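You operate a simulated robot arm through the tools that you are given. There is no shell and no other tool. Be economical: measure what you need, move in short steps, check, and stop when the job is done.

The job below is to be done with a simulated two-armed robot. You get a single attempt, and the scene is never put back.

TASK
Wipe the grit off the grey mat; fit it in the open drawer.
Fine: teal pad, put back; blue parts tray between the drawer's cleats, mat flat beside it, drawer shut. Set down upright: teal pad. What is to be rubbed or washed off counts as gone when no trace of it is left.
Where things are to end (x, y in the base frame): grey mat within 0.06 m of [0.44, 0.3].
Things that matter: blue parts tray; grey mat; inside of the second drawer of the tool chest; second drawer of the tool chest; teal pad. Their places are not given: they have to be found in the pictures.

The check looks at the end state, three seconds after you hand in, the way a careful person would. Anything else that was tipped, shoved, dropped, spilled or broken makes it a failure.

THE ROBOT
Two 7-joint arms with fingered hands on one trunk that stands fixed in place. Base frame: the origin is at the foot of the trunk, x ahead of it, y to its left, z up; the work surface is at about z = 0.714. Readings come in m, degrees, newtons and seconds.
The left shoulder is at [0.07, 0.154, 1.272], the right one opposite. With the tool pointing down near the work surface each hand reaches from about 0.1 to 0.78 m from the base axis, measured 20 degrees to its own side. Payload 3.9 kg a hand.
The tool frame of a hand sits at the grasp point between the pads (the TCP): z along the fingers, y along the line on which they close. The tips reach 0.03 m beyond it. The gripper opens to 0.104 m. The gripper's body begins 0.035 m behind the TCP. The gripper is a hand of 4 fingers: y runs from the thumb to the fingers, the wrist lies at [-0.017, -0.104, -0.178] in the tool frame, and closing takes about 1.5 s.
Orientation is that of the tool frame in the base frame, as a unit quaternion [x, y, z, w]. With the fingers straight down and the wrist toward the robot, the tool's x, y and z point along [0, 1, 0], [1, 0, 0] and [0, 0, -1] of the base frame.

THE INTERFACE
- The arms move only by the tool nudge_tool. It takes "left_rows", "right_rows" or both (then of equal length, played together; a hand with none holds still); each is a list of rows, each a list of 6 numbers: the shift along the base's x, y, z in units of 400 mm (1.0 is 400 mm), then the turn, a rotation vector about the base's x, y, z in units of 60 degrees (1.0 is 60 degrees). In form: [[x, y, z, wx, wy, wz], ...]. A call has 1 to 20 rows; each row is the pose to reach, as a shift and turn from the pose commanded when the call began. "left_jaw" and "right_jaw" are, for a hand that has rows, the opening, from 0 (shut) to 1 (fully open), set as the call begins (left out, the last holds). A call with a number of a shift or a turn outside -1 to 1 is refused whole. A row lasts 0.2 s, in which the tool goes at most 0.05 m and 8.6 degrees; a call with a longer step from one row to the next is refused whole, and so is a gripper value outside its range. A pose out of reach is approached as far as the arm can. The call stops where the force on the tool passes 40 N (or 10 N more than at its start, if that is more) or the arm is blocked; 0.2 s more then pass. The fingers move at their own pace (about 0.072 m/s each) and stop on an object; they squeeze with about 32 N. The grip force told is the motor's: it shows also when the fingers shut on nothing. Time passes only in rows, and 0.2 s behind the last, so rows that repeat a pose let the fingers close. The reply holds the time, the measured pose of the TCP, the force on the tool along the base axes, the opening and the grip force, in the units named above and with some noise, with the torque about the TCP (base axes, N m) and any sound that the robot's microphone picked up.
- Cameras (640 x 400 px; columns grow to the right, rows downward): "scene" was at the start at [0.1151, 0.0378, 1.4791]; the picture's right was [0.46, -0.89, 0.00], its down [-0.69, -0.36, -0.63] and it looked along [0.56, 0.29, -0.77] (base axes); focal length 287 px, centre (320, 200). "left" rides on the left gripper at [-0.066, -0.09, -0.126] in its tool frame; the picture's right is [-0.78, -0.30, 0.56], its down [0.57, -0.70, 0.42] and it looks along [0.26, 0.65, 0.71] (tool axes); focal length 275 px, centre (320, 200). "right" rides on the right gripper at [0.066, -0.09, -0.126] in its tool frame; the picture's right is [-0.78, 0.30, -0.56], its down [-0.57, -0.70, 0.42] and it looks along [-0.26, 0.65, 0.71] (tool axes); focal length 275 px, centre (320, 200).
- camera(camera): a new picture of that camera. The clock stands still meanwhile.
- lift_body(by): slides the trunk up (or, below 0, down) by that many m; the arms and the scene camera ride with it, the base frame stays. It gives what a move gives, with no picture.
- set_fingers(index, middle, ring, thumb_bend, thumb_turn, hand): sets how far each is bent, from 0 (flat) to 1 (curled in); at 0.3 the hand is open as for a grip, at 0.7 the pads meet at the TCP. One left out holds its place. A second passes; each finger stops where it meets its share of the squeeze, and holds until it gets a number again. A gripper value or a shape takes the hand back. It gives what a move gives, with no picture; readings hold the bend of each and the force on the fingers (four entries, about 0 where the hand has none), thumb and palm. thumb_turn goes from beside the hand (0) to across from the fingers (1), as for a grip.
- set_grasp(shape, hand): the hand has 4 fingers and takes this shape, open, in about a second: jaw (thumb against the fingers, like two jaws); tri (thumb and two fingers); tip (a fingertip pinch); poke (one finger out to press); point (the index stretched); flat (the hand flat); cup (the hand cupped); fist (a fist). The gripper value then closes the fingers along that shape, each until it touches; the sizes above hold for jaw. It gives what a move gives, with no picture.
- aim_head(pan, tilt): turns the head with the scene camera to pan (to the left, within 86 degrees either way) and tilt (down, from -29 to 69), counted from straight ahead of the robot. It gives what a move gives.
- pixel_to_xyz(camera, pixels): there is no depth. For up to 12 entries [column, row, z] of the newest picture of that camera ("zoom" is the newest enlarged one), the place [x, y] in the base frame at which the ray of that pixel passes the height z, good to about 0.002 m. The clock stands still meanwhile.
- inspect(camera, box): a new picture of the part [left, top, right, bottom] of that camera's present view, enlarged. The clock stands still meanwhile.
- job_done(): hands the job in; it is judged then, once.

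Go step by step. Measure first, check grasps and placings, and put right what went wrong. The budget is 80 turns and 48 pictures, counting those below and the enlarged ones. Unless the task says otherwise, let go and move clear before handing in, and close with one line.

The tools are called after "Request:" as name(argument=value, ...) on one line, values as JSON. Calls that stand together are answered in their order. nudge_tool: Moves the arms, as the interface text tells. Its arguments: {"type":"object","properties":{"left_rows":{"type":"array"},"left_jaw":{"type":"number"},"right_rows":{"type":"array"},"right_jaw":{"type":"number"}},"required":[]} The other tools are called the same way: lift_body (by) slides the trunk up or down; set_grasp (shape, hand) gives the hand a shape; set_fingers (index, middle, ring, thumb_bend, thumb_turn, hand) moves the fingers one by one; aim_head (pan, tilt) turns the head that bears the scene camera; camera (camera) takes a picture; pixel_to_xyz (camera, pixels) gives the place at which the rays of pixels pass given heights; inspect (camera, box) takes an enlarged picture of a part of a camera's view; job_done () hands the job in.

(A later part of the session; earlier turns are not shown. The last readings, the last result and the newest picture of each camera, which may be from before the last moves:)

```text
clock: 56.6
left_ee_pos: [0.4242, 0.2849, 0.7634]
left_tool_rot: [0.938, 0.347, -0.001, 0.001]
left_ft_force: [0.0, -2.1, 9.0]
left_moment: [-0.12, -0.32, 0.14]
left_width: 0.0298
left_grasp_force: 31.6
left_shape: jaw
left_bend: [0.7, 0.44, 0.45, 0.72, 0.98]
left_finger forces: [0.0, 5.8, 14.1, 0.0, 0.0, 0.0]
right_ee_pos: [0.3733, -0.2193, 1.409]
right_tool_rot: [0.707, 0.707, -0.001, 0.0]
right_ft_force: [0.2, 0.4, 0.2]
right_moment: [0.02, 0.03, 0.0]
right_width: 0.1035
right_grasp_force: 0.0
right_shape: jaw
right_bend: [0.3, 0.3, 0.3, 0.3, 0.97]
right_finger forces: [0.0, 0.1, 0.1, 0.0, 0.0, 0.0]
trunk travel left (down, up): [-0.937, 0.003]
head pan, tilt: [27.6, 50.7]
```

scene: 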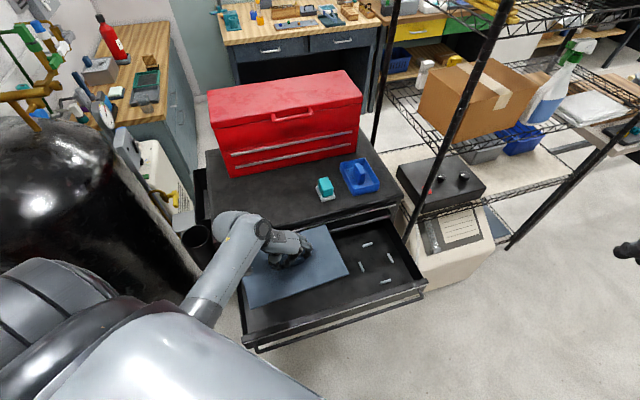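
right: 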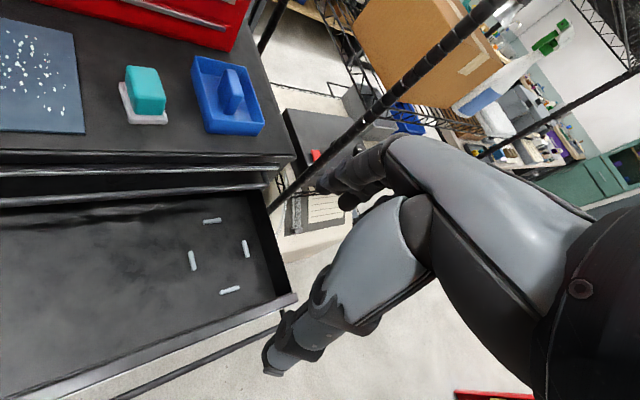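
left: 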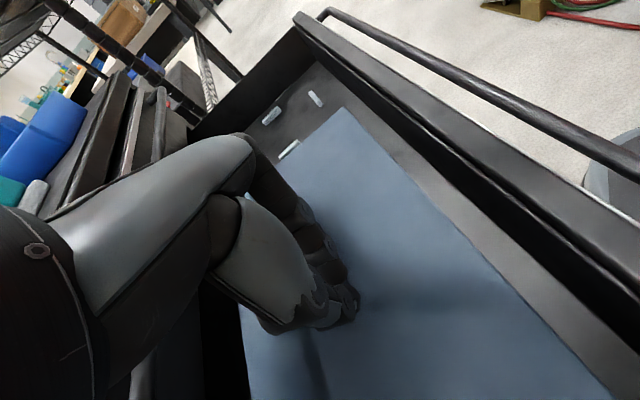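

Contact made and the grip is slipping off, so the mat rests on the floor. Opening and rising.

Request:
nudge_tool(left_rows=[[0, 0, 0, 0, 0, 0], [0, 0, 0.01, 0, 0, 0], [0, 0, 0.01, 0, 0, 0], [0, 0, 0.01, 0, 0, 0], [0, 0, 0.01, 0, 0, 0], [0, 0, 0.01, 0, 0, 0], [0, 0, 0.06, 0, 0, 0], [0, 0, 0.16, 0, 0, 0], [0, 0, 0.26, 0, 0, 0], [0, 0, 0.36, 0, 0, 0], [0, 0, 0.46, 0, 0, 0], [0, 0, 0.56, 0, 0, 0]], left_jaw=1.0)

Request:
inspect(camera="scene", box=[200, 150, 440, 350])

```text
clock: 59.2
left_ee_pos: [0.4231, 0.2874, 0.9881]
left_tool_rot: [0.938, 0.347, -0.002, 0.001]
left_ft_force: [0.4, 0.1, 0.6]
left_moment: [-0.02, 0.02, 0.0]
left_width: 0.1037
left_grasp_force: 0.0
left_shape: jaw
left_bend: [0.3, 0.3, 0.3, 0.3, 0.97]
left_finger forces: [0.0, 0.0, 0.1, 0.1, 0.0, 0.1]
right_ee_pos: [0.3726, -0.217, 1.4089]
right_tool_rot: [0.707, 0.707, -0.001, 0.0]
right_ft_force: [0.3, 0.4, 0.2]
right_moment: [-0.04, 0.01, -0.01]
right_width: 0.1035
right_grasp_force: 0.0
right_shape: jaw
right_bend: [0.3, 0.3, 0.3, 0.3, 0.97]
right_finger forces: [0.1, 0.0, 0.0, 0.0, 0.0, 0.0]
trunk travel left (down, up): [-0.937, 0.003]
head pan, tilt: [27.6, 50.7]
```

```text
2.00 times, centred on (320, 250) of scene
```

zoom: 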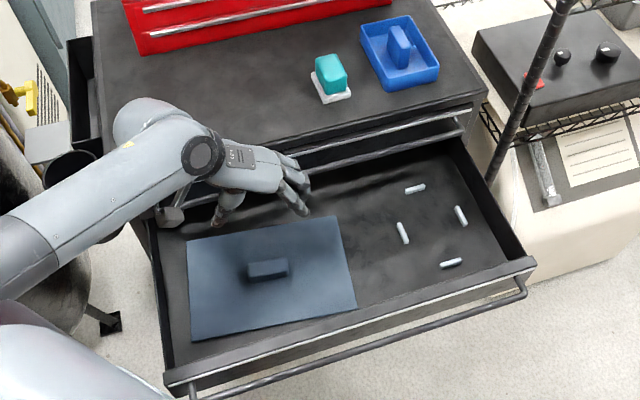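

Request:
pixel_to_xyz(camera="zoom", pixels=[[192, 341, 0.717], [358, 308, 0.717], [336, 215, 0.717], [187, 238, 0.717], [268, 270, 0.74], [403, 233, 0.718], [415, 188, 0.718], [461, 216, 0.718], [451, 263, 0.718]])

Request:
pixel_to_xyz(camera="zoom", pixels=[[363, 23, 0.96], [411, 15, 0.96], [439, 68, 0.96], [386, 82, 0.96], [386, 28, 0.98], [407, 24, 0.98], [412, 42, 0.98], [394, 46, 0.98], [389, 92, 0.925], [437, 77, 0.925]])

```text
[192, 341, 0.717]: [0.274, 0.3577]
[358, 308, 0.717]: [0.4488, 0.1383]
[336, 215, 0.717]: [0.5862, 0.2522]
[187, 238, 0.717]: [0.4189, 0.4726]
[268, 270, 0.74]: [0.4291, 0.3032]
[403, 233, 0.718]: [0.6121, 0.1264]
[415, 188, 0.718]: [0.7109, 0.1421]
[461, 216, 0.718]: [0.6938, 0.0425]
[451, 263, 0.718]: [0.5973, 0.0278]
```

```text
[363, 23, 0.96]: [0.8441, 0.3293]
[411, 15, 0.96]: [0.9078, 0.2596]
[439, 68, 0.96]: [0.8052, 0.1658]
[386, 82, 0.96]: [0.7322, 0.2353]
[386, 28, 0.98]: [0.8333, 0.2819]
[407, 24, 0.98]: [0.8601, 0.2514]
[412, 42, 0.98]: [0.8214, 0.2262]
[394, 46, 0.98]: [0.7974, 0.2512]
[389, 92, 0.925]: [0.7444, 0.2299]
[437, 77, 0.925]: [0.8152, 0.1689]
```

Mat centre is at (0.432,0.305), flat and inside. Next is the tray: I move the left hand out and up over the chest, then bring the trunk down in stages for reach.

Request:
nudge_tool(left_rows=[[0.0, 0.0, 0.08, 0, 0, 0.0125], [0.088, 0.041, 0.13, 0, 0, 0.025], [0.177, 0.083, 0.18, 0, 0, 0.0375], [0.266, 0.124, 0.23, 0, 0, 0.05], [0.354, 0.166, 0.28, 0, 0, 0.0625], [0.4425, 0.2075, 0.33, 0, 0, 0.075], [0.4425, 0.2075, 0.44, 0, 0, 0.075], [0.4425, 0.2075, 0.55, 0, 0, 0.075], [0.4425, 0.2075, 0.65, 0, 0, 0.075], [0.4425, 0.2075, 0.65, 0, 0, 0.075]])

Request:
lift_body(by=-0.15)

```text
clock: 61.4
left_ee_pos: [0.6014, 0.3702, 1.2441]
left_tool_rot: [0.924, 0.383, -0.002, 0.0]
left_ft_force: [-0.4, -0.5, -0.3]
left_moment: [0.03, -0.04, -0.04]
left_width: 0.1039
left_grasp_force: 0.1
left_shape: jaw
left_bend: [0.3, 0.3, 0.3, 0.3, 0.97]
left_finger forces: [0.0, 0.0, 0.0, 0.1, 0.1, 0.1]
right_ee_pos: [0.3747, -0.2177, 1.4092]
right_tool_rot: [0.707, 0.708, -0.002, 0.001]
right_ft_force: [0.3, -0.7, -0.7]
right_moment: [0.02, -0.03, -0.02]
right_width: 0.1035
right_grasp_force: 0.2
right_shape: jaw
right_bend: [0.3, 0.3, 0.3, 0.3, 0.97]
right_finger forces: [0.1, 0.1, 0.0, 0.1, 0.0, 0.0]
trunk travel left (down, up): [-0.937, 0.003]
head pan, tilt: [27.6, 50.7]
```

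```text
clock: 63.2
left_ee_pos: [0.6011, 0.371, 1.0965]
left_tool_rot: [0.924, 0.383, -0.001, 0.0]
left_ft_force: [0.4, 0.4, 0.2]
left_moment: [0.01, -0.01, -0.01]
left_width: 0.1039
left_grasp_force: 0.1
left_shape: jaw
left_bend: [0.3, 0.3, 0.3, 0.3, 0.97]
left_finger forces: [0.0, 0.0, 0.0, 0.0, 0.0, 0.0]
right_ee_pos: [0.374, -0.2164, 1.2587]
right_tool_rot: [0.706, 0.708, -0.002, 0.001]
right_ft_force: [-0.2, 0.2, 0.3]
right_moment: [0.02, 0.02, -0.04]
right_width: 0.1036
right_grasp_force: 0.0
right_shape: jaw
right_bend: [0.3, 0.3, 0.3, 0.3, 0.97]
right_finger forces: [0.0, 0.0, 0.1, 0.1, 0.0, 0.0]
trunk travel left (down, up): [-0.787, 0.153]
head pan, tilt: [27.6, 50.7]
```

Request:
nudge_tool(left_rows=[[0, 0, 0.11, 0.074, -0.074, 0], [0, 0, 0.22, 0.147, -0.147, 0], [0, 0, 0.33, 0.221, -0.221, 0], [0, 0, 0.4, 0.2946, -0.2946, 0], [0, 0, 0.4, 0.2946, -0.2946, 0]], left_jaw=0.4)

Request:
lift_body(by=-0.15)

```text
clock: 64.4
left_ee_pos: [0.5993, 0.3727, 1.2553]
left_tool_rot: [0.902, 0.374, 0.198, -0.083]
left_ft_force: [0.3, -0.5, 0.5]
left_moment: [0.01, 0.0, 0.01]
left_width: 0.0421
left_grasp_force: 0.1
left_shape: jaw
left_bend: [0.74, 0.49, 0.46, 0.72, 1.0]
left_finger forces: [0.0, 0.1, 0.1, 0.1, 0.1, 0.1]
right_ee_pos: [0.3736, -0.2182, 1.2588]
right_tool_rot: [0.707, 0.708, -0.003, 0.001]
right_ft_force: [-0.9, 0.0, 0.7]
right_moment: [-0.03, 0.02, -0.03]
right_width: 0.1037
right_grasp_force: 0.0
right_shape: jaw
right_bend: [0.3, 0.3, 0.3, 0.3, 0.97]
right_finger forces: [0.1, 0.0, 0.0, 0.0, 0.0, 0.0]
trunk travel left (down, up): [-0.787, 0.153]
head pan, tilt: [27.6, 50.7]
```

```text
clock: 66.1
left_ee_pos: [0.5994, 0.3719, 1.1046]
left_tool_rot: [0.902, 0.375, 0.199, -0.082]
left_ft_force: [-0.1, -0.1, -0.1]
left_moment: [-0.01, 0.01, 0.02]
left_width: 0.0423
left_grasp_force: 0.1
left_shape: jaw
left_bend: [0.74, 0.49, 0.46, 0.72, 1.0]
left_finger forces: [0.0, 0.0, 0.0, 0.0, 0.0, 0.0]
right_ee_pos: [0.3745, -0.219, 1.109]
right_tool_rot: [0.706, 0.708, -0.002, 0.001]
right_ft_force: [-0.4, -0.3, -0.6]
right_moment: [0.01, 0.02, 0.01]
right_width: 0.1036
right_grasp_force: 0.0
right_shape: jaw
right_bend: [0.3, 0.3, 0.3, 0.3, 0.97]
right_finger forces: [0.2, 0.0, 0.1, 0.1, 0.0, 0.0]
trunk travel left (down, up): [-0.637, 0.303]
head pan, tilt: [27.6, 50.7]
```

Moving above the tray fin, then looking at how the partly closed fingers lie.

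Request:
nudge_tool(left_rows=[[0.094, -0.052, 0, 0, 0, 0], [0.188, -0.104, 0, 0, 0, 0], [0.282, -0.156, 0, 0, 0, 0], [0.376, -0.208, -0.04, 0, 0, 0], [0.47, -0.26, -0.08, 0, 0, 0], [0.564, -0.3125, -0.11, 0, 0, 0], [0.564, -0.3125, -0.11, 0, 0, 0]])

Request:
camera(camera="left")

```text
clock: 67.7
left_ee_pos: [0.8252, 0.248, 1.0633]
left_tool_rot: [0.902, 0.374, 0.198, -0.083]
left_ft_force: [-0.6, 0.3, -0.1]
left_moment: [-0.02, -0.04, 0.0]
left_width: 0.0416
left_grasp_force: 0.0
left_shape: jaw
left_bend: [0.74, 0.49, 0.46, 0.72, 1.0]
left_finger forces: [0.1, 0.1, 0.0, 0.0, 0.1, 0.0]
right_ee_pos: [0.3733, -0.216, 1.1103]
right_tool_rot: [0.707, 0.708, -0.002, 0.001]
right_ft_force: [-0.3, -0.5, -0.4]
right_moment: [0.02, 0.04, 0.02]
right_width: 0.1036
right_grasp_force: 0.1
right_shape: jaw
right_bend: [0.3, 0.3, 0.3, 0.3, 0.97]
right_finger forces: [0.1, 0.0, 0.0, 0.1, 0.0, 0.1]
trunk travel left (down, up): [-0.637, 0.303]
head pan, tilt: [27.6, 50.7]
```

```text
7 pictures are left
```

left: 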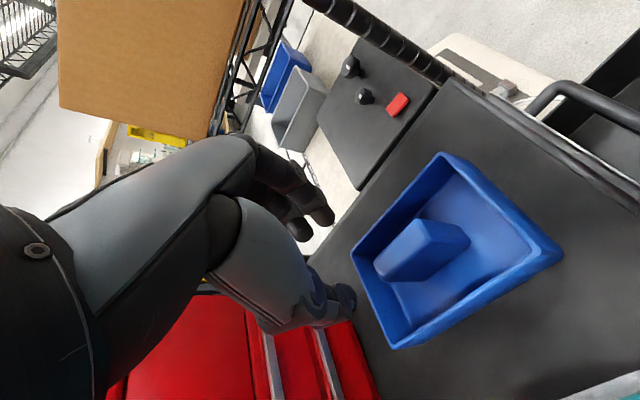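

Request:
pixel_to_xyz(camera="left", pixels=[[440, 153, 0.96], [563, 256, 0.96], [393, 347, 0.96], [352, 254, 0.96], [419, 218, 0.98], [466, 229, 0.98], [430, 262, 0.98], [377, 255, 0.98]])

```text
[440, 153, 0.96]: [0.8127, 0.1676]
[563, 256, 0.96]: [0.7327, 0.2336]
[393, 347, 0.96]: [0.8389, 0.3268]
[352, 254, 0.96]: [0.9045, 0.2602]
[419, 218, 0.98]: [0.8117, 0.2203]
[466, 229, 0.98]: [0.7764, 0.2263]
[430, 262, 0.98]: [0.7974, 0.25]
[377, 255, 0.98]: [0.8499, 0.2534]
```

Tray centre ≈ (0.822,0.247); the hand is right above. Descending around the fin and closing gently.

Request:
nudge_tool(left_rows=[[-0.004, 0, -0.07, 0, 0, 0], [-0.004, 0, -0.13, 0, 0, 0], [-0.004, 0, -0.17, 0, 0, 0], [-0.004, 0, -0.195, 0, 0, 0], [-0.004, 0, -0.195, 0, 0, 0]])

Request:
camera(camera="left")

```text
clock: 68.9
left_ee_pos: [0.8237, 0.2469, 0.9841]
left_tool_rot: [0.902, 0.374, 0.198, -0.082]
left_ft_force: [-1.1, 0.3, 0.5]
left_moment: [-0.02, -0.03, 0.01]
left_width: 0.042
left_grasp_force: 0.1
left_shape: jaw
left_bend: [0.74, 0.49, 0.46, 0.72, 1.0]
left_finger forces: [0.1, 0.2, 0.0, 0.1, 0.0, 0.0]
right_ee_pos: [0.3734, -0.2166, 1.1085]
right_tool_rot: [0.707, 0.708, -0.003, 0.001]
right_ft_force: [-0.1, 0.6, 0.9]
right_moment: [0.02, 0.0, 0.02]
right_width: 0.1037
right_grasp_force: 0.1
right_shape: jaw
right_bend: [0.3, 0.3, 0.3, 0.3, 0.97]
right_finger forces: [0.1, 0.1, 0.1, 0.0, 0.0, 0.0]
trunk travel left (down, up): [-0.637, 0.303]
head pan, tilt: [27.6, 50.7]
```

```text
6 pictures are left
```

left: 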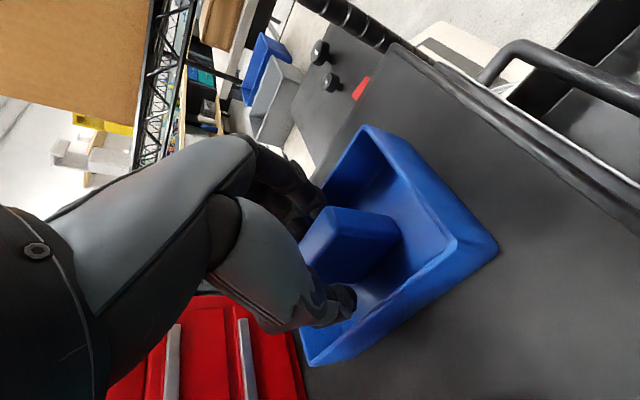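

The fin is between thumb and fingers, nothing touched. Closing, then lifting.

Request:
nudge_tool(left_rows=[[0, 0, 0, 0, 0, 0], [0, 0, 0, 0, 0, 0], [0, 0, 0, 0, 0, 0], [0, 0, 0, 0, 0, 0], [0, 0, 0, 0, 0, 0], [0, 0, 0, 0, 0, 0]], left_jaw=0.0)

Request:
nudge_tool(left_rows=[[0, 0, 0.04, 0, 0, 0], [0, 0, 0.09, 0, 0, 0], [0, 0, 0.17, 0, 0, 0], [0, 0, 0.2, 0, 0, 0], [0, 0, 0.2, 0, 0, 0]])

Request:
camera(camera="scene")

```text
clock: 70.3
left_ee_pos: [0.8232, 0.2464, 0.9845]
left_tool_rot: [0.902, 0.375, 0.199, -0.082]
left_ft_force: [-0.7, -0.2, 0.5]
left_moment: [0.03, 0.06, -0.04]
left_width: 0.0167
left_grasp_force: 32.0
left_shape: jaw
left_bend: [0.73, 0.61, 0.61, 0.74, 1.0]
left_finger forces: [16.6, 8.4, 3.8, 0.0, 28.8, 0.0]
right_ee_pos: [0.3749, -0.2177, 1.1087]
right_tool_rot: [0.707, 0.707, -0.002, 0.0]
right_ft_force: [0.3, 0.3, 0.1]
right_moment: [0.0, -0.02, -0.04]
right_width: 0.1036
right_grasp_force: 0.0
right_shape: jaw
right_bend: [0.3, 0.3, 0.3, 0.3, 0.97]
right_finger forces: [0.1, 0.0, 0.1, 0.0, 0.1, 0.1]
trunk travel left (down, up): [-0.637, 0.303]
head pan, tilt: [27.6, 50.7]
```

```text
clock: 71.5
left_ee_pos: [0.8227, 0.2449, 1.0621]
left_tool_rot: [0.902, 0.375, 0.198, -0.082]
left_ft_force: [-0.3, 0.8, -0.7]
left_moment: [0.0, 0.02, 0.02]
left_width: 0.0165
left_grasp_force: 31.9
left_shape: jaw
left_bend: [0.73, 0.61, 0.61, 0.74, 1.0]
left_finger forces: [17.0, 8.3, 3.7, 0.0, 28.9, 0.0]
right_ee_pos: [0.3747, -0.2171, 1.1086]
right_tool_rot: [0.707, 0.707, -0.002, 0.001]
right_ft_force: [0.0, 0.0, -0.2]
right_moment: [0.04, 0.01, 0.01]
right_width: 0.1036
right_grasp_force: 0.2
right_shape: jaw
right_bend: [0.3, 0.3, 0.3, 0.3, 0.97]
right_finger forces: [0.0, 0.0, 0.0, 0.1, 0.1, 0.0]
trunk travel left (down, up): [-0.637, 0.303]
head pan, tilt: [27.6, 50.7]
```

```text
5 pictures are left
```

scene: 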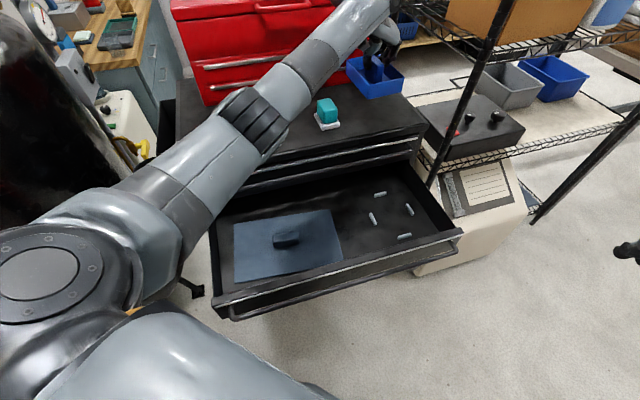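

Tray is lifted level. Moving it back part way, then raising the trunk a bit to keep the arm unfolded.

Request:
nudge_tool(left_rows=[[-0.048, -0.045, -0.02, 0, 0, 0], [-0.096, -0.09, -0.05, 0, 0, 0], [-0.144, -0.135, -0.08, 0, 0, 0], [-0.1925, -0.18, -0.1, 0, 0, 0], [-0.1925, -0.18, -0.1, 0, 0, 0]])

Request:
lift_body(by=0.13)

Request:
nudge_tool(left_rows=[[0, 0, -0.1, 0, 0, 0], [0, 0, -0.2, 0, 0, 0], [0, 0, -0.3, 0, 0, 0], [-0.064, -0.064, -0.36, 0, 0, 0], [-0.128, -0.128, -0.36, 0, 0, 0], [-0.192, -0.192, -0.36, 0, 0, 0], [-0.258, -0.256, -0.36, 0, 0, 0], [-0.258, -0.256, -0.36, 0, 0, 0]])

```text
clock: 72.7
left_ee_pos: [0.7445, 0.1747, 1.0205]
left_tool_rot: [0.902, 0.375, 0.198, -0.082]
left_ft_force: [-0.1, 0.4, -1.2]
left_moment: [0.04, 0.04, 0.02]
left_width: 0.0166
left_grasp_force: 32.0
left_shape: jaw
left_bend: [0.73, 0.61, 0.61, 0.74, 1.0]
left_finger forces: [17.1, 8.1, 3.7, 0.0, 28.8, 0.1]
right_ee_pos: [0.3742, -0.2174, 1.1086]
right_tool_rot: [0.707, 0.708, -0.002, 0.0]
right_ft_force: [-0.2, -0.1, -0.2]
right_moment: [0.0, 0.0, -0.01]
right_width: 0.1035
right_grasp_force: 0.0
right_shape: jaw
right_bend: [0.3, 0.3, 0.3, 0.3, 0.97]
right_finger forces: [0.1, 0.0, 0.1, 0.0, 0.1, 0.0]
trunk travel left (down, up): [-0.637, 0.303]
head pan, tilt: [27.6, 50.7]
```

```text
clock: 74.3
left_ee_pos: [0.7449, 0.1747, 1.151]
left_tool_rot: [0.902, 0.374, 0.199, -0.084]
left_ft_force: [0.0, 0.4, -0.1]
left_moment: [0.0, -0.02, 0.0]
left_width: 0.0165
left_grasp_force: 32.0
left_shape: jaw
left_bend: [0.73, 0.61, 0.61, 0.74, 1.0]
left_finger forces: [17.1, 8.2, 3.7, 0.0, 28.9, 0.0]
right_ee_pos: [0.3741, -0.2175, 1.2386]
right_tool_rot: [0.706, 0.708, -0.001, 0.0]
right_ft_force: [1.0, 0.5, -0.2]
right_moment: [0.04, 0.05, 0.0]
right_width: 0.1035
right_grasp_force: 0.2
right_shape: jaw
right_bend: [0.3, 0.3, 0.3, 0.3, 0.97]
right_finger forces: [0.0, 0.0, 0.0, 0.0, 0.0, 0.0]
trunk travel left (down, up): [-0.767, 0.173]
head pan, tilt: [27.6, 50.7]
```

```text
clock: 76.1
left_ee_pos: [0.6425, 0.0732, 1.0068]
left_tool_rot: [0.903, 0.374, 0.197, -0.083]
left_ft_force: [0.3, -0.5, -0.6]
left_moment: [0.01, 0.0, 0.0]
left_width: 0.0165
left_grasp_force: 31.9
left_shape: jaw
left_bend: [0.73, 0.61, 0.62, 0.74, 1.0]
left_finger forces: [17.1, 8.3, 3.7, 0.0, 28.9, 0.1]
right_ee_pos: [0.3751, -0.2169, 1.2388]
right_tool_rot: [0.707, 0.708, -0.001, 0.001]
right_ft_force: [-0.4, 0.0, 0.0]
right_moment: [-0.05, 0.01, -0.01]
right_width: 0.1037
right_grasp_force: 0.0
right_shape: jaw
right_bend: [0.3, 0.3, 0.3, 0.3, 0.97]
right_finger forces: [0.0, 0.1, 0.0, 0.0, 0.0, 0.0]
trunk travel left (down, up): [-0.767, 0.173]
head pan, tilt: [27.6, 50.7]
```

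Tray is over the drawer at u 0.4025, v 0.506. Descending to about 25 mm above the floor, then checking against the cleats.

Request:
nudge_tool(left_rows=[[0, 0, -0.11, 0, 0, 0], [0, 0, -0.22, 0, 0, 0], [0, 0, -0.33, 0, 0, 0], [0, 0, -0.43, 0, 0, 0], [0, 0, -0.515, 0, 0, 0], [0, 0, -0.515, 0, 0, 0]])

Request:
inspect(camera="scene", box=[290, 120, 450, 280])

```text
clock: 77.5
left_ee_pos: [0.6418, 0.0701, 0.8032]
left_tool_rot: [0.902, 0.375, 0.199, -0.081]
left_ft_force: [-0.4, 0.7, -0.7]
left_moment: [0.02, 0.0, 0.04]
left_width: 0.0164
left_grasp_force: 32.0
left_shape: jaw
left_bend: [0.73, 0.62, 0.62, 0.74, 1.0]
left_finger forces: [17.2, 8.1, 3.8, 0.0, 28.9, 0.0]
right_ee_pos: [0.3743, -0.2169, 1.2397]
right_tool_rot: [0.706, 0.708, -0.002, 0.0]
right_ft_force: [0.0, 0.0, -0.1]
right_moment: [0.01, -0.02, 0.03]
right_width: 0.104
right_grasp_force: 0.1
right_shape: jaw
right_bend: [0.3, 0.3, 0.3, 0.3, 0.97]
right_finger forces: [0.1, 0.0, 0.0, 0.1, 0.0, 0.1]
trunk travel left (down, up): [-0.767, 0.173]
head pan, tilt: [27.6, 50.7]
```

```text
2.50 times, centred on (370, 200) of scene
```

zoom: 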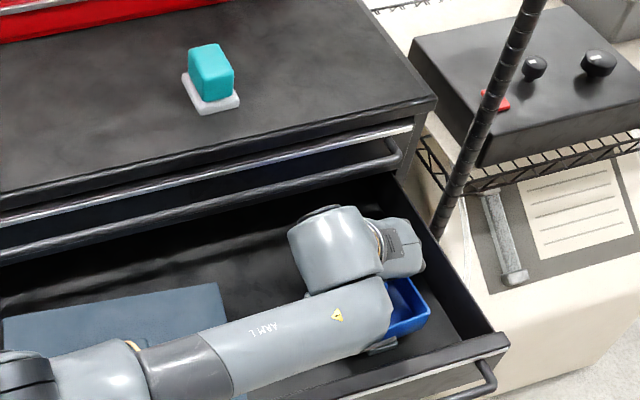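

The arm hides much, but the tray's front-right corner shows at zoom (430,312). Checking it against expectation.

Request:
pixel_to_xyz(camera="zoom", pixels=[[430, 313, 0.779], [408, 278, 0.779], [424, 331, 0.744]])

Request:
inspect(camera="left", box=[240, 60, 600, 400])

```text
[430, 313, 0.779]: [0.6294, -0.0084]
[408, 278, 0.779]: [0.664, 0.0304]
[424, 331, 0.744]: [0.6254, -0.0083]
```

```text
1.18 times, centred on (420, 230) of left
```

zoom: 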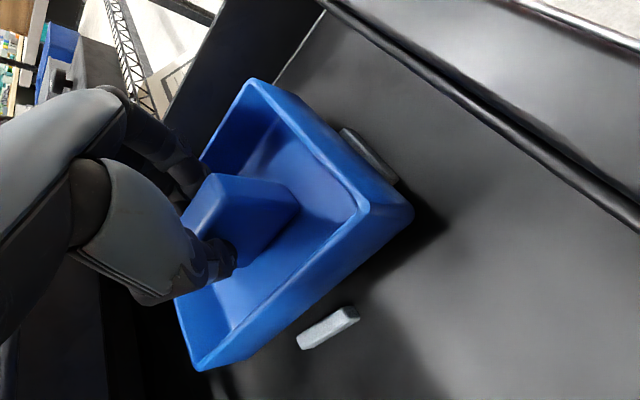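

Matches expectation. Measuring the tray corners and visible cleats in this left zoom to fix the remaining offset.

Request:
pixel_to_xyz(camera="zoom", pixels=[[413, 208, 0.779], [252, 80, 0.779], [199, 370, 0.779], [299, 340, 0.72], [358, 308, 0.72], [328, 333, 0.72], [343, 130, 0.72], [399, 180, 0.72]])

```text
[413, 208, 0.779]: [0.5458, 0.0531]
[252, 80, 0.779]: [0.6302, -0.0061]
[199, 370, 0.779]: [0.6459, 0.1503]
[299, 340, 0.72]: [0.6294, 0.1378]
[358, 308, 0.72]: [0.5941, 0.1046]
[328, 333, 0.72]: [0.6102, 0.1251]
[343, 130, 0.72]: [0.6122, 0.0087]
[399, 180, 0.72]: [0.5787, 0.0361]
```

Tray centre is v≈0.504 vs nest 0.5205. Shifting 16 mm deeper, then lowering onto the floor.

Request:
nudge_tool(left_rows=[[0.031, 0.0275, 0, 0, 0, 0], [0.031, 0.0275, -0.03, 0, 0, 0], [0.031, 0.0275, -0.06, 0, 0, 0], [0.031, 0.0275, -0.06, 0, 0, 0]])

Request:
nudge_tool(left_rows=[[0, 0, -0.006, 0, 0, 0], [0, 0, -0.01, 0, 0, 0], [0, 0, -0.01, 0, 0, 0]])

Request:
nudge_tool(left_rows=[[0, 0, -0.005, 0, 0, 0], [0, 0, -0.008, 0, 0, 0]])

```text
clock: 78.5
left_ee_pos: [0.6537, 0.0817, 0.7843]
left_tool_rot: [0.901, 0.374, 0.202, -0.079]
left_ft_force: [-0.2, 0.5, 22.1]
left_moment: [0.29, -0.17, 0.1]
left_width: 0.0175
left_grasp_force: 32.1
left_shape: jaw
left_bend: [0.73, 0.61, 0.72, 0.74, 1.0]
left_finger forces: [18.9, 11.0, 4.8, 0.1, 35.2, 0.0]
right_ee_pos: [0.3699, -0.2171, 1.2409]
right_tool_rot: [0.707, 0.708, 0.0, 0.002]
right_ft_force: [0.5, 0.1, 0.1]
right_moment: [0.01, -0.01, 0.02]
right_width: 0.104
right_grasp_force: 0.1
right_shape: jaw
right_bend: [0.3, 0.3, 0.3, 0.3, 0.97]
right_finger forces: [0.1, 0.0, 0.1, 0.0, 0.0, 0.0]
trunk travel left (down, up): [-0.767, 0.173]
head pan, tilt: [27.6, 50.7]
```

```text
clock: 79.4
left_ee_pos: [0.658, 0.0811, 0.7834]
left_tool_rot: [0.901, 0.374, 0.207, -0.077]
left_ft_force: [-4.7, 4.7, 24.3]
left_moment: [0.34, -0.01, 0.2]
left_width: 0.0183
left_grasp_force: 32.0
left_shape: jaw
left_bend: [0.73, 0.61, 0.62, 0.74, 1.0]
left_finger forces: [17.6, 9.5, 3.9, 0.1, 37.9, 0.0]
right_ee_pos: [0.3724, -0.2164, 1.2387]
right_tool_rot: [0.706, 0.708, -0.001, 0.002]
right_ft_force: [0.4, -0.2, -0.9]
right_moment: [0.0, 0.0, -0.01]
right_width: 0.1036
right_grasp_force: 0.0
right_shape: jaw
right_bend: [0.3, 0.3, 0.3, 0.3, 0.97]
right_finger forces: [0.0, 0.0, 0.0, 0.0, 0.0, 0.0]
trunk travel left (down, up): [-0.767, 0.173]
head pan, tilt: [27.6, 50.7]
stopped in row 3 (left hand): the force on the tool passed its limit at 40 N (the readings are from after the stop); the commanded pose is now the measured one
```

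```text
clock: 80.0
left_ee_pos: [0.6561, 0.0787, 0.7821]
left_tool_rot: [0.901, 0.372, 0.208, -0.075]
left_ft_force: [-2.5, 3.0, 37.2]
left_moment: [0.42, -0.22, 0.17]
left_width: 0.0188
left_grasp_force: 31.8
left_shape: jaw
left_bend: [0.73, 0.61, 0.62, 0.74, 1.0]
left_finger forces: [19.5, 11.1, 5.1, 0.0, 38.6, 0.0]
right_ee_pos: [0.3679, -0.2175, 1.2432]
right_tool_rot: [0.707, 0.707, 0.0, 0.002]
right_ft_force: [-0.2, -0.1, -0.3]
right_moment: [0.0, -0.01, 0.04]
right_width: 0.1038
right_grasp_force: 0.1
right_shape: jaw
right_bend: [0.3, 0.3, 0.3, 0.3, 0.97]
right_finger forces: [0.0, 0.0, 0.0, 0.0, 0.0, 0.0]
trunk travel left (down, up): [-0.767, 0.173]
head pan, tilt: [27.6, 50.7]
```

Contact came ~10 mm early, so the tray is probably on a cleat. I'll unload slightly and look.

Request:
nudge_tool(left_rows=[[0, 0, 0.012, 0, 0, 0], [0, 0, 0.015, 0, 0, 0]])

Request:
inspect(camera="left", box=[280, 80, 520, 400])

```text
clock: 80.6
left_ee_pos: [0.6556, 0.0787, 0.7818]
left_tool_rot: [0.902, 0.373, 0.204, -0.079]
left_ft_force: [0.1, -2.7, 20.9]
left_moment: [0.16, -0.17, 0.03]
left_width: 0.0188
left_grasp_force: 31.8
left_shape: jaw
left_bend: [0.73, 0.61, 0.61, 0.75, 1.0]
left_finger forces: [20.8, 11.4, 4.6, 0.0, 33.9, 0.1]
right_ee_pos: [0.3708, -0.2185, 1.239]
right_tool_rot: [0.707, 0.708, 0.0, 0.002]
right_ft_force: [0.8, -0.4, -0.5]
right_moment: [0.04, -0.01, 0.0]
right_width: 0.1037
right_grasp_force: 0.1
right_shape: jaw
right_bend: [0.3, 0.3, 0.3, 0.3, 0.97]
right_finger forces: [0.1, 0.1, 0.0, 0.0, 0.0, 0.0]
trunk travel left (down, up): [-0.767, 0.173]
head pan, tilt: [27.6, 50.7]
```

```text
1.25 times, centred on (400, 240) of left
```

zoom: 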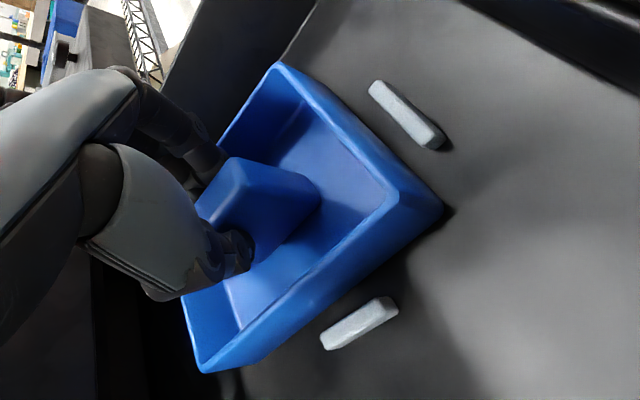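

The tray's front has a clear gap to the front cleat (zoom 400,115), so it sits on the back cleat. Measuring the gap.

Request:
pixel_to_xyz(camera="zoom", pixels=[[443, 212, 0.722], [276, 63, 0.762], [440, 203, 0.762], [200, 372, 0.757], [370, 94, 0.716], [427, 150, 0.716], [380, 80, 0.722], [444, 137, 0.722], [320, 336, 0.722], [373, 299, 0.722], [327, 349, 0.715], [397, 313, 0.715]])

```text
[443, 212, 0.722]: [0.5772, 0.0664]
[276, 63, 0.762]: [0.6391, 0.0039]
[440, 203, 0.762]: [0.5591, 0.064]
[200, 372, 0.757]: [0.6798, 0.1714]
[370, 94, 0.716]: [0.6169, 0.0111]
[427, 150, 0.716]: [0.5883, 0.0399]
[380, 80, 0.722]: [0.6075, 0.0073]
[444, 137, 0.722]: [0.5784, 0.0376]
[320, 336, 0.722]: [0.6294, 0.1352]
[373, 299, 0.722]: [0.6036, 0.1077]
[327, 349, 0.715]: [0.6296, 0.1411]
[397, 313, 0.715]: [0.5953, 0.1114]
```

Front gap 11 mm, left gap 11 mm: the tray is ~7 mm too deep and ~5 mm too far right. Lifting 15 mm, shifting, then lowering gently.

Request:
nudge_tool(left_rows=[[0, 0, 0.02, 0, 0, 0], [0, 0, 0.04, 0, 0, 0], [-0.021, -0.0035, 0.04, 0, 0, 0], [-0.021, -0.0035, 0.04, 0, 0, 0]])

Request:
nudge_tool(left_rows=[[0, 0, -0.015, 0, 0, 0], [0, 0, -0.03, 0, 0, 0], [0, 0, -0.04, 0, 0, 0], [0, 0, -0.04, 0, 0, 0]])

```text
clock: 81.6
left_ee_pos: [0.6492, 0.0795, 0.7955]
left_tool_rot: [0.902, 0.373, 0.201, -0.079]
left_ft_force: [0.0, -0.9, -2.6]
left_moment: [-0.05, -0.02, 0.02]
left_width: 0.0182
left_grasp_force: 31.6
left_shape: jaw
left_bend: [0.73, 0.61, 0.62, 0.75, 1.0]
left_finger forces: [18.3, 8.6, 3.7, 0.0, 30.6, 0.0]
right_ee_pos: [0.3739, -0.2169, 1.2393]
right_tool_rot: [0.706, 0.708, -0.002, 0.001]
right_ft_force: [0.2, -0.2, -0.9]
right_moment: [-0.01, 0.01, -0.03]
right_width: 0.1036
right_grasp_force: 0.0
right_shape: jaw
right_bend: [0.3, 0.3, 0.3, 0.3, 0.97]
right_finger forces: [0.0, 0.0, 0.0, 0.0, 0.0, 0.1]
trunk travel left (down, up): [-0.767, 0.173]
head pan, tilt: [27.6, 50.7]
```

```text
clock: 82.6
left_ee_pos: [0.6495, 0.0789, 0.7809]
left_tool_rot: [0.902, 0.374, 0.202, -0.078]
left_ft_force: [0.1, 0.1, -0.1]
left_moment: [-0.02, 0.11, 0.02]
left_width: 0.0181
left_grasp_force: 32.0
left_shape: jaw
left_bend: [0.73, 0.61, 0.62, 0.75, 1.0]
left_finger forces: [18.3, 8.5, 4.1, 0.0, 30.5, 0.0]
right_ee_pos: [0.3737, -0.2171, 1.2388]
right_tool_rot: [0.706, 0.708, -0.003, 0.001]
right_ft_force: [0.0, 0.2, 0.3]
right_moment: [0.0, -0.01, -0.03]
right_width: 0.1035
right_grasp_force: 0.1
right_shape: jaw
right_bend: [0.3, 0.3, 0.3, 0.3, 0.97]
right_finger forces: [0.1, 0.0, 0.0, 0.1, 0.0, 0.1]
trunk travel left (down, up): [-0.767, 0.173]
head pan, tilt: [27.6, 50.7]
```

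Request:
nudge_tool(left_rows=[[0, 0, -0.006, 0, 0, 0], [0, 0, -0.006, 0, 0, 0]])

Request:
nudge_tool(left_rows=[[0, 0, -0.006, 0, 0, 0], [0, 0, -0.006, 0, 0, 0]])

Request:
nudge_tool(left_rows=[[0, 0, -0.006, 0, 0, 0], [0, 0, -0.006, 0, 0, 0]])

```text
clock: 83.2
left_ee_pos: [0.6489, 0.0793, 0.7786]
left_tool_rot: [0.902, 0.374, 0.202, -0.079]
left_ft_force: [0.4, 0.4, 0.9]
left_moment: [-0.02, 0.13, 0.0]
left_width: 0.0178
left_grasp_force: 32.2
left_shape: jaw
left_bend: [0.73, 0.61, 0.63, 0.75, 1.0]
left_finger forces: [18.6, 8.3, 4.4, 0.0, 30.5, 0.0]
right_ee_pos: [0.3738, -0.2167, 1.2381]
right_tool_rot: [0.706, 0.708, -0.002, 0.0]
right_ft_force: [0.0, -0.2, 0.3]
right_moment: [0.02, -0.01, -0.01]
right_width: 0.1036
right_grasp_force: 0.1
right_shape: jaw
right_bend: [0.3, 0.3, 0.3, 0.3, 0.97]
right_finger forces: [0.0, 0.0, 0.0, 0.0, 0.1, 0.0]
trunk travel left (down, up): [-0.767, 0.173]
head pan, tilt: [27.6, 50.7]
```

```text
clock: 83.8
left_ee_pos: [0.6497, 0.0791, 0.7769]
left_tool_rot: [0.901, 0.374, 0.204, -0.079]
left_ft_force: [0.7, 0.7, 4.9]
left_moment: [-0.01, 0.11, 0.01]
left_width: 0.0179
left_grasp_force: 31.9
left_shape: jaw
left_bend: [0.73, 0.61, 0.63, 0.75, 1.0]
left_finger forces: [18.6, 8.4, 4.7, 0.1, 31.5, 0.0]
right_ee_pos: [0.3729, -0.217, 1.2398]
right_tool_rot: [0.707, 0.707, -0.002, 0.002]
right_ft_force: [0.1, -0.1, 0.9]
right_moment: [-0.02, -0.01, 0.03]
right_width: 0.1036
right_grasp_force: 0.1
right_shape: jaw
right_bend: [0.3, 0.3, 0.3, 0.3, 0.97]
right_finger forces: [0.0, 0.0, 0.1, 0.0, 0.0, 0.0]
trunk travel left (down, up): [-0.767, 0.173]
head pan, tilt: [27.6, 50.7]
```

```text
clock: 84.4
left_ee_pos: [0.6473, 0.0793, 0.7768]
left_tool_rot: [0.902, 0.373, 0.205, -0.077]
left_ft_force: [0.5, 1.6, 15.8]
left_moment: [0.07, 0.01, 0.06]
left_width: 0.0182
left_grasp_force: 32.3
left_shape: jaw
left_bend: [0.73, 0.61, 0.63, 0.75, 1.0]
left_finger forces: [19.5, 8.9, 5.1, 0.0, 33.4, 0.0]
right_ee_pos: [0.3716, -0.2169, 1.2402]
right_tool_rot: [0.707, 0.707, -0.001, 0.002]
right_ft_force: [0.4, 0.6, 0.1]
right_moment: [0.0, 0.0, -0.01]
right_width: 0.1038
right_grasp_force: 0.0
right_shape: jaw
right_bend: [0.3, 0.3, 0.3, 0.3, 0.97]
right_finger forces: [0.0, 0.0, 0.1, 0.0, 0.0, 0.0]
trunk travel left (down, up): [-0.767, 0.173]
head pan, tilt: [27.6, 50.7]
```

Firm, centred contact at z≈0.777, about 8 mm lower than before: it is on the floor. Opening a little, rising and swinging left clear of the view.

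Request:
nudge_tool(left_rows=[[0, 0, 0.008, 0, 0, 0], [0, 0, 0.01, 0, 0, 0], [0, 0, 0.01, 0, 0, 0], [0, 0, 0.01, 0, 0, 0], [0, 0, 0.04, 0, 0, 0], [-0.01, -0.01, 0.12, 0, 0, 0], [-0.02, -0.02, 0.22, 0, 0, 0], [-0.03, -0.03, 0.32, 0, 0, 0], [-0.03, -0.03, 0.42, 0, 0, 0], [-0.03, -0.03, 0.52, 0, 0, 0], [-0.09, 0.05, 0.55, 0, 0, 0], [-0.15, 0.13, 0.55, 0, 0, 0], [-0.21, 0.21, 0.55, 0, 0, 0], [-0.27, 0.29, 0.55, 0, 0, 0], [-0.33, 0.37, 0.55, 0, 0, 0], [-0.39, 0.45, 0.55, 0, 0, 0], [-0.39, 0.45, 0.55, 0, 0, 0]], left_jaw=0.4)

Request:
inspect(camera="scene", box=[210, 110, 470, 330])

```text
clock: 88.0
left_ee_pos: [0.4931, 0.2609, 0.9932]
left_tool_rot: [0.902, 0.374, 0.203, -0.08]
left_ft_force: [1.0, -0.3, 0.0]
left_moment: [-0.02, 0.03, 0.03]
left_width: 0.0412
left_grasp_force: 0.1
left_shape: jaw
left_bend: [0.74, 0.49, 0.46, 0.72, 1.0]
left_finger forces: [0.1, 0.0, 0.1, 0.1, 0.0, 0.0]
right_ee_pos: [0.3751, -0.2169, 1.239]
right_tool_rot: [0.706, 0.708, -0.001, 0.0]
right_ft_force: [0.9, 0.1, 0.8]
right_moment: [0.01, 0.01, 0.0]
right_width: 0.1037
right_grasp_force: 0.0
right_shape: jaw
right_bend: [0.3, 0.3, 0.3, 0.3, 0.97]
right_finger forces: [0.1, 0.0, 0.0, 0.1, 0.1, 0.1]
trunk travel left (down, up): [-0.767, 0.173]
head pan, tilt: [27.6, 50.7]
```

```text
1.82 times, centred on (340, 220) of scene
```

zoom: 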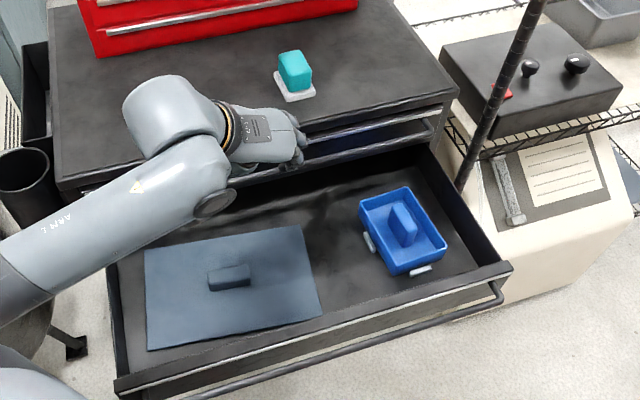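

The tray sits between the visible left and front cleats. Checking corners for position and level.

Request:
pixel_to_xyz(camera="zoom", pixels=[[359, 206, 0.751], [410, 188, 0.751], [447, 245, 0.751], [391, 266, 0.751], [392, 276, 0.716], [445, 255, 0.716], [369, 243, 0.72], [421, 270, 0.72], [510, 268, 0.755], [116, 385, 0.755], [500, 295, 0.735], [190, 398, 0.735]])

```text
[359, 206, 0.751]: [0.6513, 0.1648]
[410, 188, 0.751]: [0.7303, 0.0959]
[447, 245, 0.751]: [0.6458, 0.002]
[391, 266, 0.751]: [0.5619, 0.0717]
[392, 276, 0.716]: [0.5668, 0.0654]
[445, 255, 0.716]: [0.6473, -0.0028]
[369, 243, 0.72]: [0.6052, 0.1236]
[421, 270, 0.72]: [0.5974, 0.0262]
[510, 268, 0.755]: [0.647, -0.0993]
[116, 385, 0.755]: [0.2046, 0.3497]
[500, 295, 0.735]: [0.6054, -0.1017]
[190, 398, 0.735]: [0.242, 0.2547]
```

Tray is flat in the nest and the mat beside it. Next, shut the drawer: left hand rises, the right hand closes its fingers and comes in front of the drawer centre, yawed 45°.

Request:
nudge_tool(left_rows=[[0, 0, 0.05, 0, 0, 0], [0, 0, 0.1, 0, 0, 0], [0, 0, 0.15, 0, 0, 0], [0, 0, 0.2, 0, 0, 0], [0, 0, 0.2, 0, 0, 0], [0, 0, 0.2, 0, 0, 0], [0, 0, 0.2, 0, 0, 0], [0, 0, 0.2, 0, 0, 0], [0, 0, 0.2, 0, 0, 0]], right_rows=[[0.002, 0.076, -0.045, 0, 0, 0.094], [0.005, 0.153, -0.09, 0, 0, 0.188], [0.007, 0.23, -0.135, 0, 0, 0.281], [0.01, 0.306, -0.18, 0, 0, 0.375], [0.012, 0.383, -0.225, 0, 0, 0.469], [0.015, 0.46, -0.27, 0, 0, 0.563], [0.018, 0.536, -0.315, 0, 0, 0.656], [0.02, 0.6125, -0.36, 0, 0, 0.75], [0.02, 0.6125, -0.36, 0, 0, 0.75]], right_jaw=0.0)

Request:
lift_body(by=-0.06)

```text
clock: 90.0
left_ee_pos: [0.4913, 0.2605, 1.0732]
left_tool_rot: [0.902, 0.373, 0.203, -0.079]
left_ft_force: [0.1, 0.0, -0.5]
left_moment: [0.01, -0.01, 0.02]
left_width: 0.0415
left_grasp_force: 0.0
left_shape: jaw
left_bend: [0.74, 0.49, 0.46, 0.72, 1.0]
left_finger forces: [0.0, 0.1, 0.0, 0.1, 0.1, 0.1]
right_ee_pos: [0.3708, -0.0118, 1.1196]
right_tool_rot: [0.383, 0.924, -0.001, 0.002]
right_ft_force: [0.8, 0.6, -0.4]
right_moment: [0.01, 0.02, 0.02]
right_width: 0.0
right_grasp_force: 32.4
right_shape: jaw
right_bend: [0.7, 0.7, 0.7, 0.49, 1.0]
right_finger forces: [0.0, 0.0, 0.0, 0.1, 0.0, 0.1]
right hand out of reach, approached as far as the arm can: row 7, 8, 9
trunk travel left (down, up): [-0.767, 0.173]
head pan, tilt: [27.6, 50.7]
```

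```text
clock: 91.0
left_ee_pos: [0.4925, 0.2611, 1.0131]
left_tool_rot: [0.902, 0.374, 0.202, -0.079]
left_ft_force: [-0.3, 0.7, -0.2]
left_moment: [0.0, -0.01, -0.04]
left_width: 0.0414
left_grasp_force: 0.1
left_shape: jaw
left_bend: [0.74, 0.49, 0.46, 0.72, 1.0]
left_finger forces: [0.0, 0.0, 0.0, 0.0, 0.0, 0.0]
right_ee_pos: [0.3716, -0.0135, 1.0589]
right_tool_rot: [0.382, 0.924, -0.001, 0.002]
right_ft_force: [1.1, 0.2, 0.1]
right_moment: [0.01, -0.01, -0.02]
right_width: 0.0
right_grasp_force: 31.5
right_shape: jaw
right_bend: [0.7, 0.7, 0.7, 0.49, 1.0]
right_finger forces: [0.0, 0.1, 0.0, 0.0, 0.0, 0.0]
trunk travel left (down, up): [-0.707, 0.233]
head pan, tilt: [27.6, 50.7]
```

Right hand stopped slightly short because it is folded; descending should unfold it. Going down in front of the handle.

Request:
nudge_tool(right_rows=[[0, 0, -0.1, 0, 0, 0], [0, 0, -0.2, 0, 0, 0], [0, 0, -0.3, 0, 0, 0], [0, 0, -0.4, 0, 0, 0], [0, 0, -0.5, 0.09, -0.09, 0], [0, 0, -0.6, 0.18, -0.18, 0], [0, 0, -0.7, 0.27, -0.27, 0], [0, 0, -0.77, 0.3535, -0.3535, 0], [0, 0, -0.77, 0.3535, -0.3535, 0]])

```text
clock: 93.0
left_ee_pos: [0.4926, 0.2625, 1.0123]
left_tool_rot: [0.902, 0.373, 0.202, -0.079]
left_ft_force: [0.5, 0.6, -0.4]
left_moment: [-0.05, -0.01, 0.03]
left_width: 0.0416
left_grasp_force: 0.0
left_shape: jaw
left_bend: [0.74, 0.49, 0.46, 0.72, 1.0]
left_finger forces: [0.1, 0.1, 0.0, 0.0, 0.0, 0.1]
right_ee_pos: [0.3889, -0.1208, 1.0619]
right_tool_rot: [0.365, 0.897, 0.23, 0.092]
right_ft_force: [0.5, 0.0, 0.9]
right_moment: [-0.02, 0.01, -0.01]
right_width: 0.0003
right_grasp_force: 31.9
right_shape: jaw
right_bend: [0.7, 0.7, 0.7, 0.49, 1.0]
right_finger forces: [0.0, 0.2, 0.0, 0.1, 0.0, 0.1]
right hand out of reach, approached as far as the arm can: row 1, 2, 3, 4, 5, 6, 7, 8, 9
trunk travel left (down, up): [-0.707, 0.233]
head pan, tilt: [27.6, 50.7]
```

Still caught by folding. I'll go outward to the right where the arm is comfortable, descend there beside the drawer, then come in low.

Request:
nudge_tool(right_rows=[[0.038, -0.08, -0.02, 0, 0, 0], [0.076, -0.16, -0.06, 0, 0, 0], [0.114, -0.24, -0.12, 0, 0, 0], [0.152, -0.322, -0.2, 0, 0, 0], [0.152, -0.322, -0.3, 0, 0, 0], [0.152, -0.322, -0.4, 0, 0, 0], [0.152, -0.322, -0.5, 0, 0, 0], [0.152, -0.322, -0.5, 0, 0, 0]])

```text
clock: 94.8
left_ee_pos: [0.4917, 0.2609, 1.0127]
left_tool_rot: [0.902, 0.374, 0.201, -0.079]
left_ft_force: [-0.4, 0.1, -0.8]
left_moment: [0.01, -0.04, 0.0]
left_width: 0.0415
left_grasp_force: 0.1
left_shape: jaw
left_bend: [0.74, 0.49, 0.46, 0.72, 1.0]
left_finger forces: [0.0, 0.0, 0.0, 0.0, 0.0, 0.0]
right_ee_pos: [0.4422, -0.2584, 0.9445]
right_tool_rot: [0.369, 0.893, 0.236, 0.1]
right_ft_force: [0.6, 0.0, 0.1]
right_moment: [-0.02, -0.01, -0.02]
right_width: 0.0003
right_grasp_force: 32.2
right_shape: jaw
right_bend: [0.7, 0.7, 0.7, 0.49, 1.0]
right_finger forces: [0.0, 0.0, 0.0, 0.0, 0.0, 0.0]
right hand out of reach, approached as far as the arm can: row 6, 7, 8
trunk travel left (down, up): [-0.707, 0.233]
head pan, tilt: [27.6, 50.7]
```

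The right arm stays folded there, so I'll use the left hand instead, pushing at the right part of the handle where its reach is comfortable. Trunk up slightly, right hand moves aside, left descends to z 0.84 between mat and tray.

Request:
lift_body(by=0.045)

Request:
nudge_tool(left_rows=[[0, 0, -0.1, 0, 0, 0], [0, 0, -0.2, 0, 0, 0], [0, 0, -0.3, 0, 0, 0], [0, 0, -0.4, 0, 0, 0], [0, 0, -0.5, 0, 0, 0], [0, 0, -0.53, 0, 0, 0], [0, 0, -0.53, 0, 0, 0]], right_rows=[[0.02, -0.05, 0.03, 0, 0, 0], [0.04, -0.1, 0.06, 0, 0, 0], [0.06, -0.16, 0.1, 0, 0, 0], [0.08, -0.22, 0.13, 0, 0, 0], [0.1, -0.27, 0.16, 0, 0, 0], [0.12, -0.32, 0.2, 0, 0, 0], [0.12, -0.32, 0.2, 0, 0, 0]], left_jaw=0.0)

```text
clock: 95.6
left_ee_pos: [0.4916, 0.2605, 1.0593]
left_tool_rot: [0.902, 0.373, 0.202, -0.081]
left_ft_force: [0.5, -0.4, -0.2]
left_moment: [0.0, -0.02, -0.01]
left_width: 0.0413
left_grasp_force: 0.1
left_shape: jaw
left_bend: [0.74, 0.49, 0.46, 0.72, 1.0]
left_finger forces: [0.1, 0.1, 0.0, 0.1, 0.1, 0.0]
right_ee_pos: [0.4401, -0.2588, 0.9897]
right_tool_rot: [0.369, 0.893, 0.237, 0.1]
right_ft_force: [0.1, 0.5, -0.2]
right_moment: [0.02, -0.01, 0.01]
right_width: 0.0
right_grasp_force: 32.0
right_shape: jaw
right_bend: [0.7, 0.7, 0.7, 0.49, 1.0]
right_finger forces: [0.0, 0.0, 0.0, 0.0, 0.0, 0.0]
trunk travel left (down, up): [-0.752, 0.188]
head pan, tilt: [27.6, 50.7]
```

```text
clock: 97.2
left_ee_pos: [0.4951, 0.2613, 0.846]
left_tool_rot: [0.901, 0.374, 0.203, -0.08]
left_ft_force: [-0.2, 0.6, -0.2]
left_moment: [-0.01, 0.01, 0.01]
left_width: 0.0
left_grasp_force: 32.3
left_shape: jaw
left_bend: [0.7, 0.7, 0.7, 0.49, 1.0]
left_finger forces: [0.0, 0.0, 0.0, 0.0, 0.0, 0.0]
right_ee_pos: [0.4868, -0.388, 1.0688]
right_tool_rot: [0.369, 0.893, 0.237, 0.1]
right_ft_force: [-0.3, 0.1, 0.4]
right_moment: [0.01, 0.03, 0.01]
right_width: 0.0
right_grasp_force: 32.2
right_shape: jaw
right_bend: [0.7, 0.7, 0.7, 0.49, 1.0]
right_finger forces: [0.1, 0.0, 0.0, 0.0, 0.1, 0.1]
trunk travel left (down, up): [-0.752, 0.188]
head pan, tilt: [27.6, 50.7]
```

Left is low between the things. Now sliding it over the front wall (tips ≈0.81, wall top 0.755) to in front of the handle.

Request:
nudge_tool(left_rows=[[-0.004, -0.108, 0, 0, 0, 0], [-0.009, -0.216, 0, 0, 0, 0], [-0.013, -0.324, 0, 0, 0, 0], [-0.018, -0.432, 0, 0, 0, 0], [-0.022, -0.54, 0, 0, 0, 0], [-0.026, -0.648, 0, 0, 0, 0], [-0.031, -0.757, 0, 0, 0, 0], [-0.035, -0.865, 0, 0, 0, 0], [-0.035, -0.865, 0, 0, 0, 0]])

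```text
clock: 99.2
left_ee_pos: [0.4788, -0.0868, 0.8453]
left_tool_rot: [0.902, 0.373, 0.202, -0.079]
left_ft_force: [0.4, 0.0, 0.0]
left_moment: [-0.03, -0.04, 0.01]
left_width: 0.0001
left_grasp_force: 32.2
left_shape: jaw
left_bend: [0.7, 0.7, 0.7, 0.49, 1.0]
left_finger forces: [0.0, 0.1, 0.0, 0.1, 0.0, 0.1]
right_ee_pos: [0.4857, -0.3872, 1.0682]
right_tool_rot: [0.369, 0.893, 0.238, 0.1]
right_ft_force: [0.1, -0.4, -0.1]
right_moment: [0.0, 0.03, -0.01]
right_width: 0.0
right_grasp_force: 32.2
right_shape: jaw
right_bend: [0.7, 0.7, 0.7, 0.49, 1.0]
right_finger forces: [0.0, 0.0, 0.1, 0.0, 0.1, 0.0]
trunk travel left (down, up): [-0.752, 0.188]
head pan, tilt: [27.6, 50.7]
```

In position. Lowering to handle height and advancing until contact.

Request:
nudge_tool(left_rows=[[0, 0, -0.1, 0, 0, 0], [0, 0, -0.2, 0, 0, 0], [0, 0, -0.25, 0, 0, 0], [0, 0, -0.25, 0, 0, 0]])

Request:
nudge_tool(left_rows=[[0.02, 0.02, 0, 0, 0, 0], [0.04, 0.04, 0, 0, 0, 0], [0.06, 0.06, 0, 0, 0, 0], [0.08, 0.08, 0, 0, 0, 0], [0.1, 0.1, 0, 0, 0, 0], [0.12, 0.12, 0, 0, 0, 0]])

```text
clock: 100.2
left_ee_pos: [0.4791, -0.0863, 0.7448]
left_tool_rot: [0.902, 0.374, 0.203, -0.079]
left_ft_force: [0.6, -0.4, -0.5]
left_moment: [0.0, 0.01, -0.01]
left_width: 0.0
left_grasp_force: 32.2
left_shape: jaw
left_bend: [0.7, 0.7, 0.7, 0.49, 1.0]
left_finger forces: [0.0, 0.1, 0.1, 0.0, 0.0, 0.1]
right_ee_pos: [0.488, -0.3869, 1.0688]
right_tool_rot: [0.369, 0.893, 0.238, 0.1]
right_ft_force: [0.1, 0.2, -0.8]
right_moment: [0.01, 0.0, 0.0]
right_width: 0.0
right_grasp_force: 31.6
right_shape: jaw
right_bend: [0.7, 0.7, 0.7, 0.49, 1.0]
right_finger forces: [0.0, 0.0, 0.0, 0.0, 0.0, 0.0]
trunk travel left (down, up): [-0.752, 0.188]
head pan, tilt: [27.6, 50.7]
```

```text
clock: 101.6
left_ee_pos: [0.5277, -0.0367, 0.7464]
left_tool_rot: [0.902, 0.373, 0.202, -0.079]
left_ft_force: [-0.1, 0.2, 0.0]
left_moment: [-0.01, 0.0, -0.01]
left_width: 0.0002
left_grasp_force: 31.8
left_shape: jaw
left_bend: [0.7, 0.7, 0.7, 0.49, 1.0]
left_finger forces: [0.1, 0.0, 0.3, 0.0, 0.0, 0.0]
right_ee_pos: [0.4867, -0.3866, 1.0684]
right_tool_rot: [0.37, 0.892, 0.238, 0.101]
right_ft_force: [1.0, 0.0, 0.7]
right_moment: [0.01, -0.04, 0.01]
right_width: 0.0
right_grasp_force: 32.4
right_shape: jaw
right_bend: [0.7, 0.7, 0.7, 0.49, 1.0]
right_finger forces: [0.1, 0.1, 0.0, 0.1, 0.0, 0.0]
trunk travel left (down, up): [-0.752, 0.188]
head pan, tilt: [27.6, 50.7]
```

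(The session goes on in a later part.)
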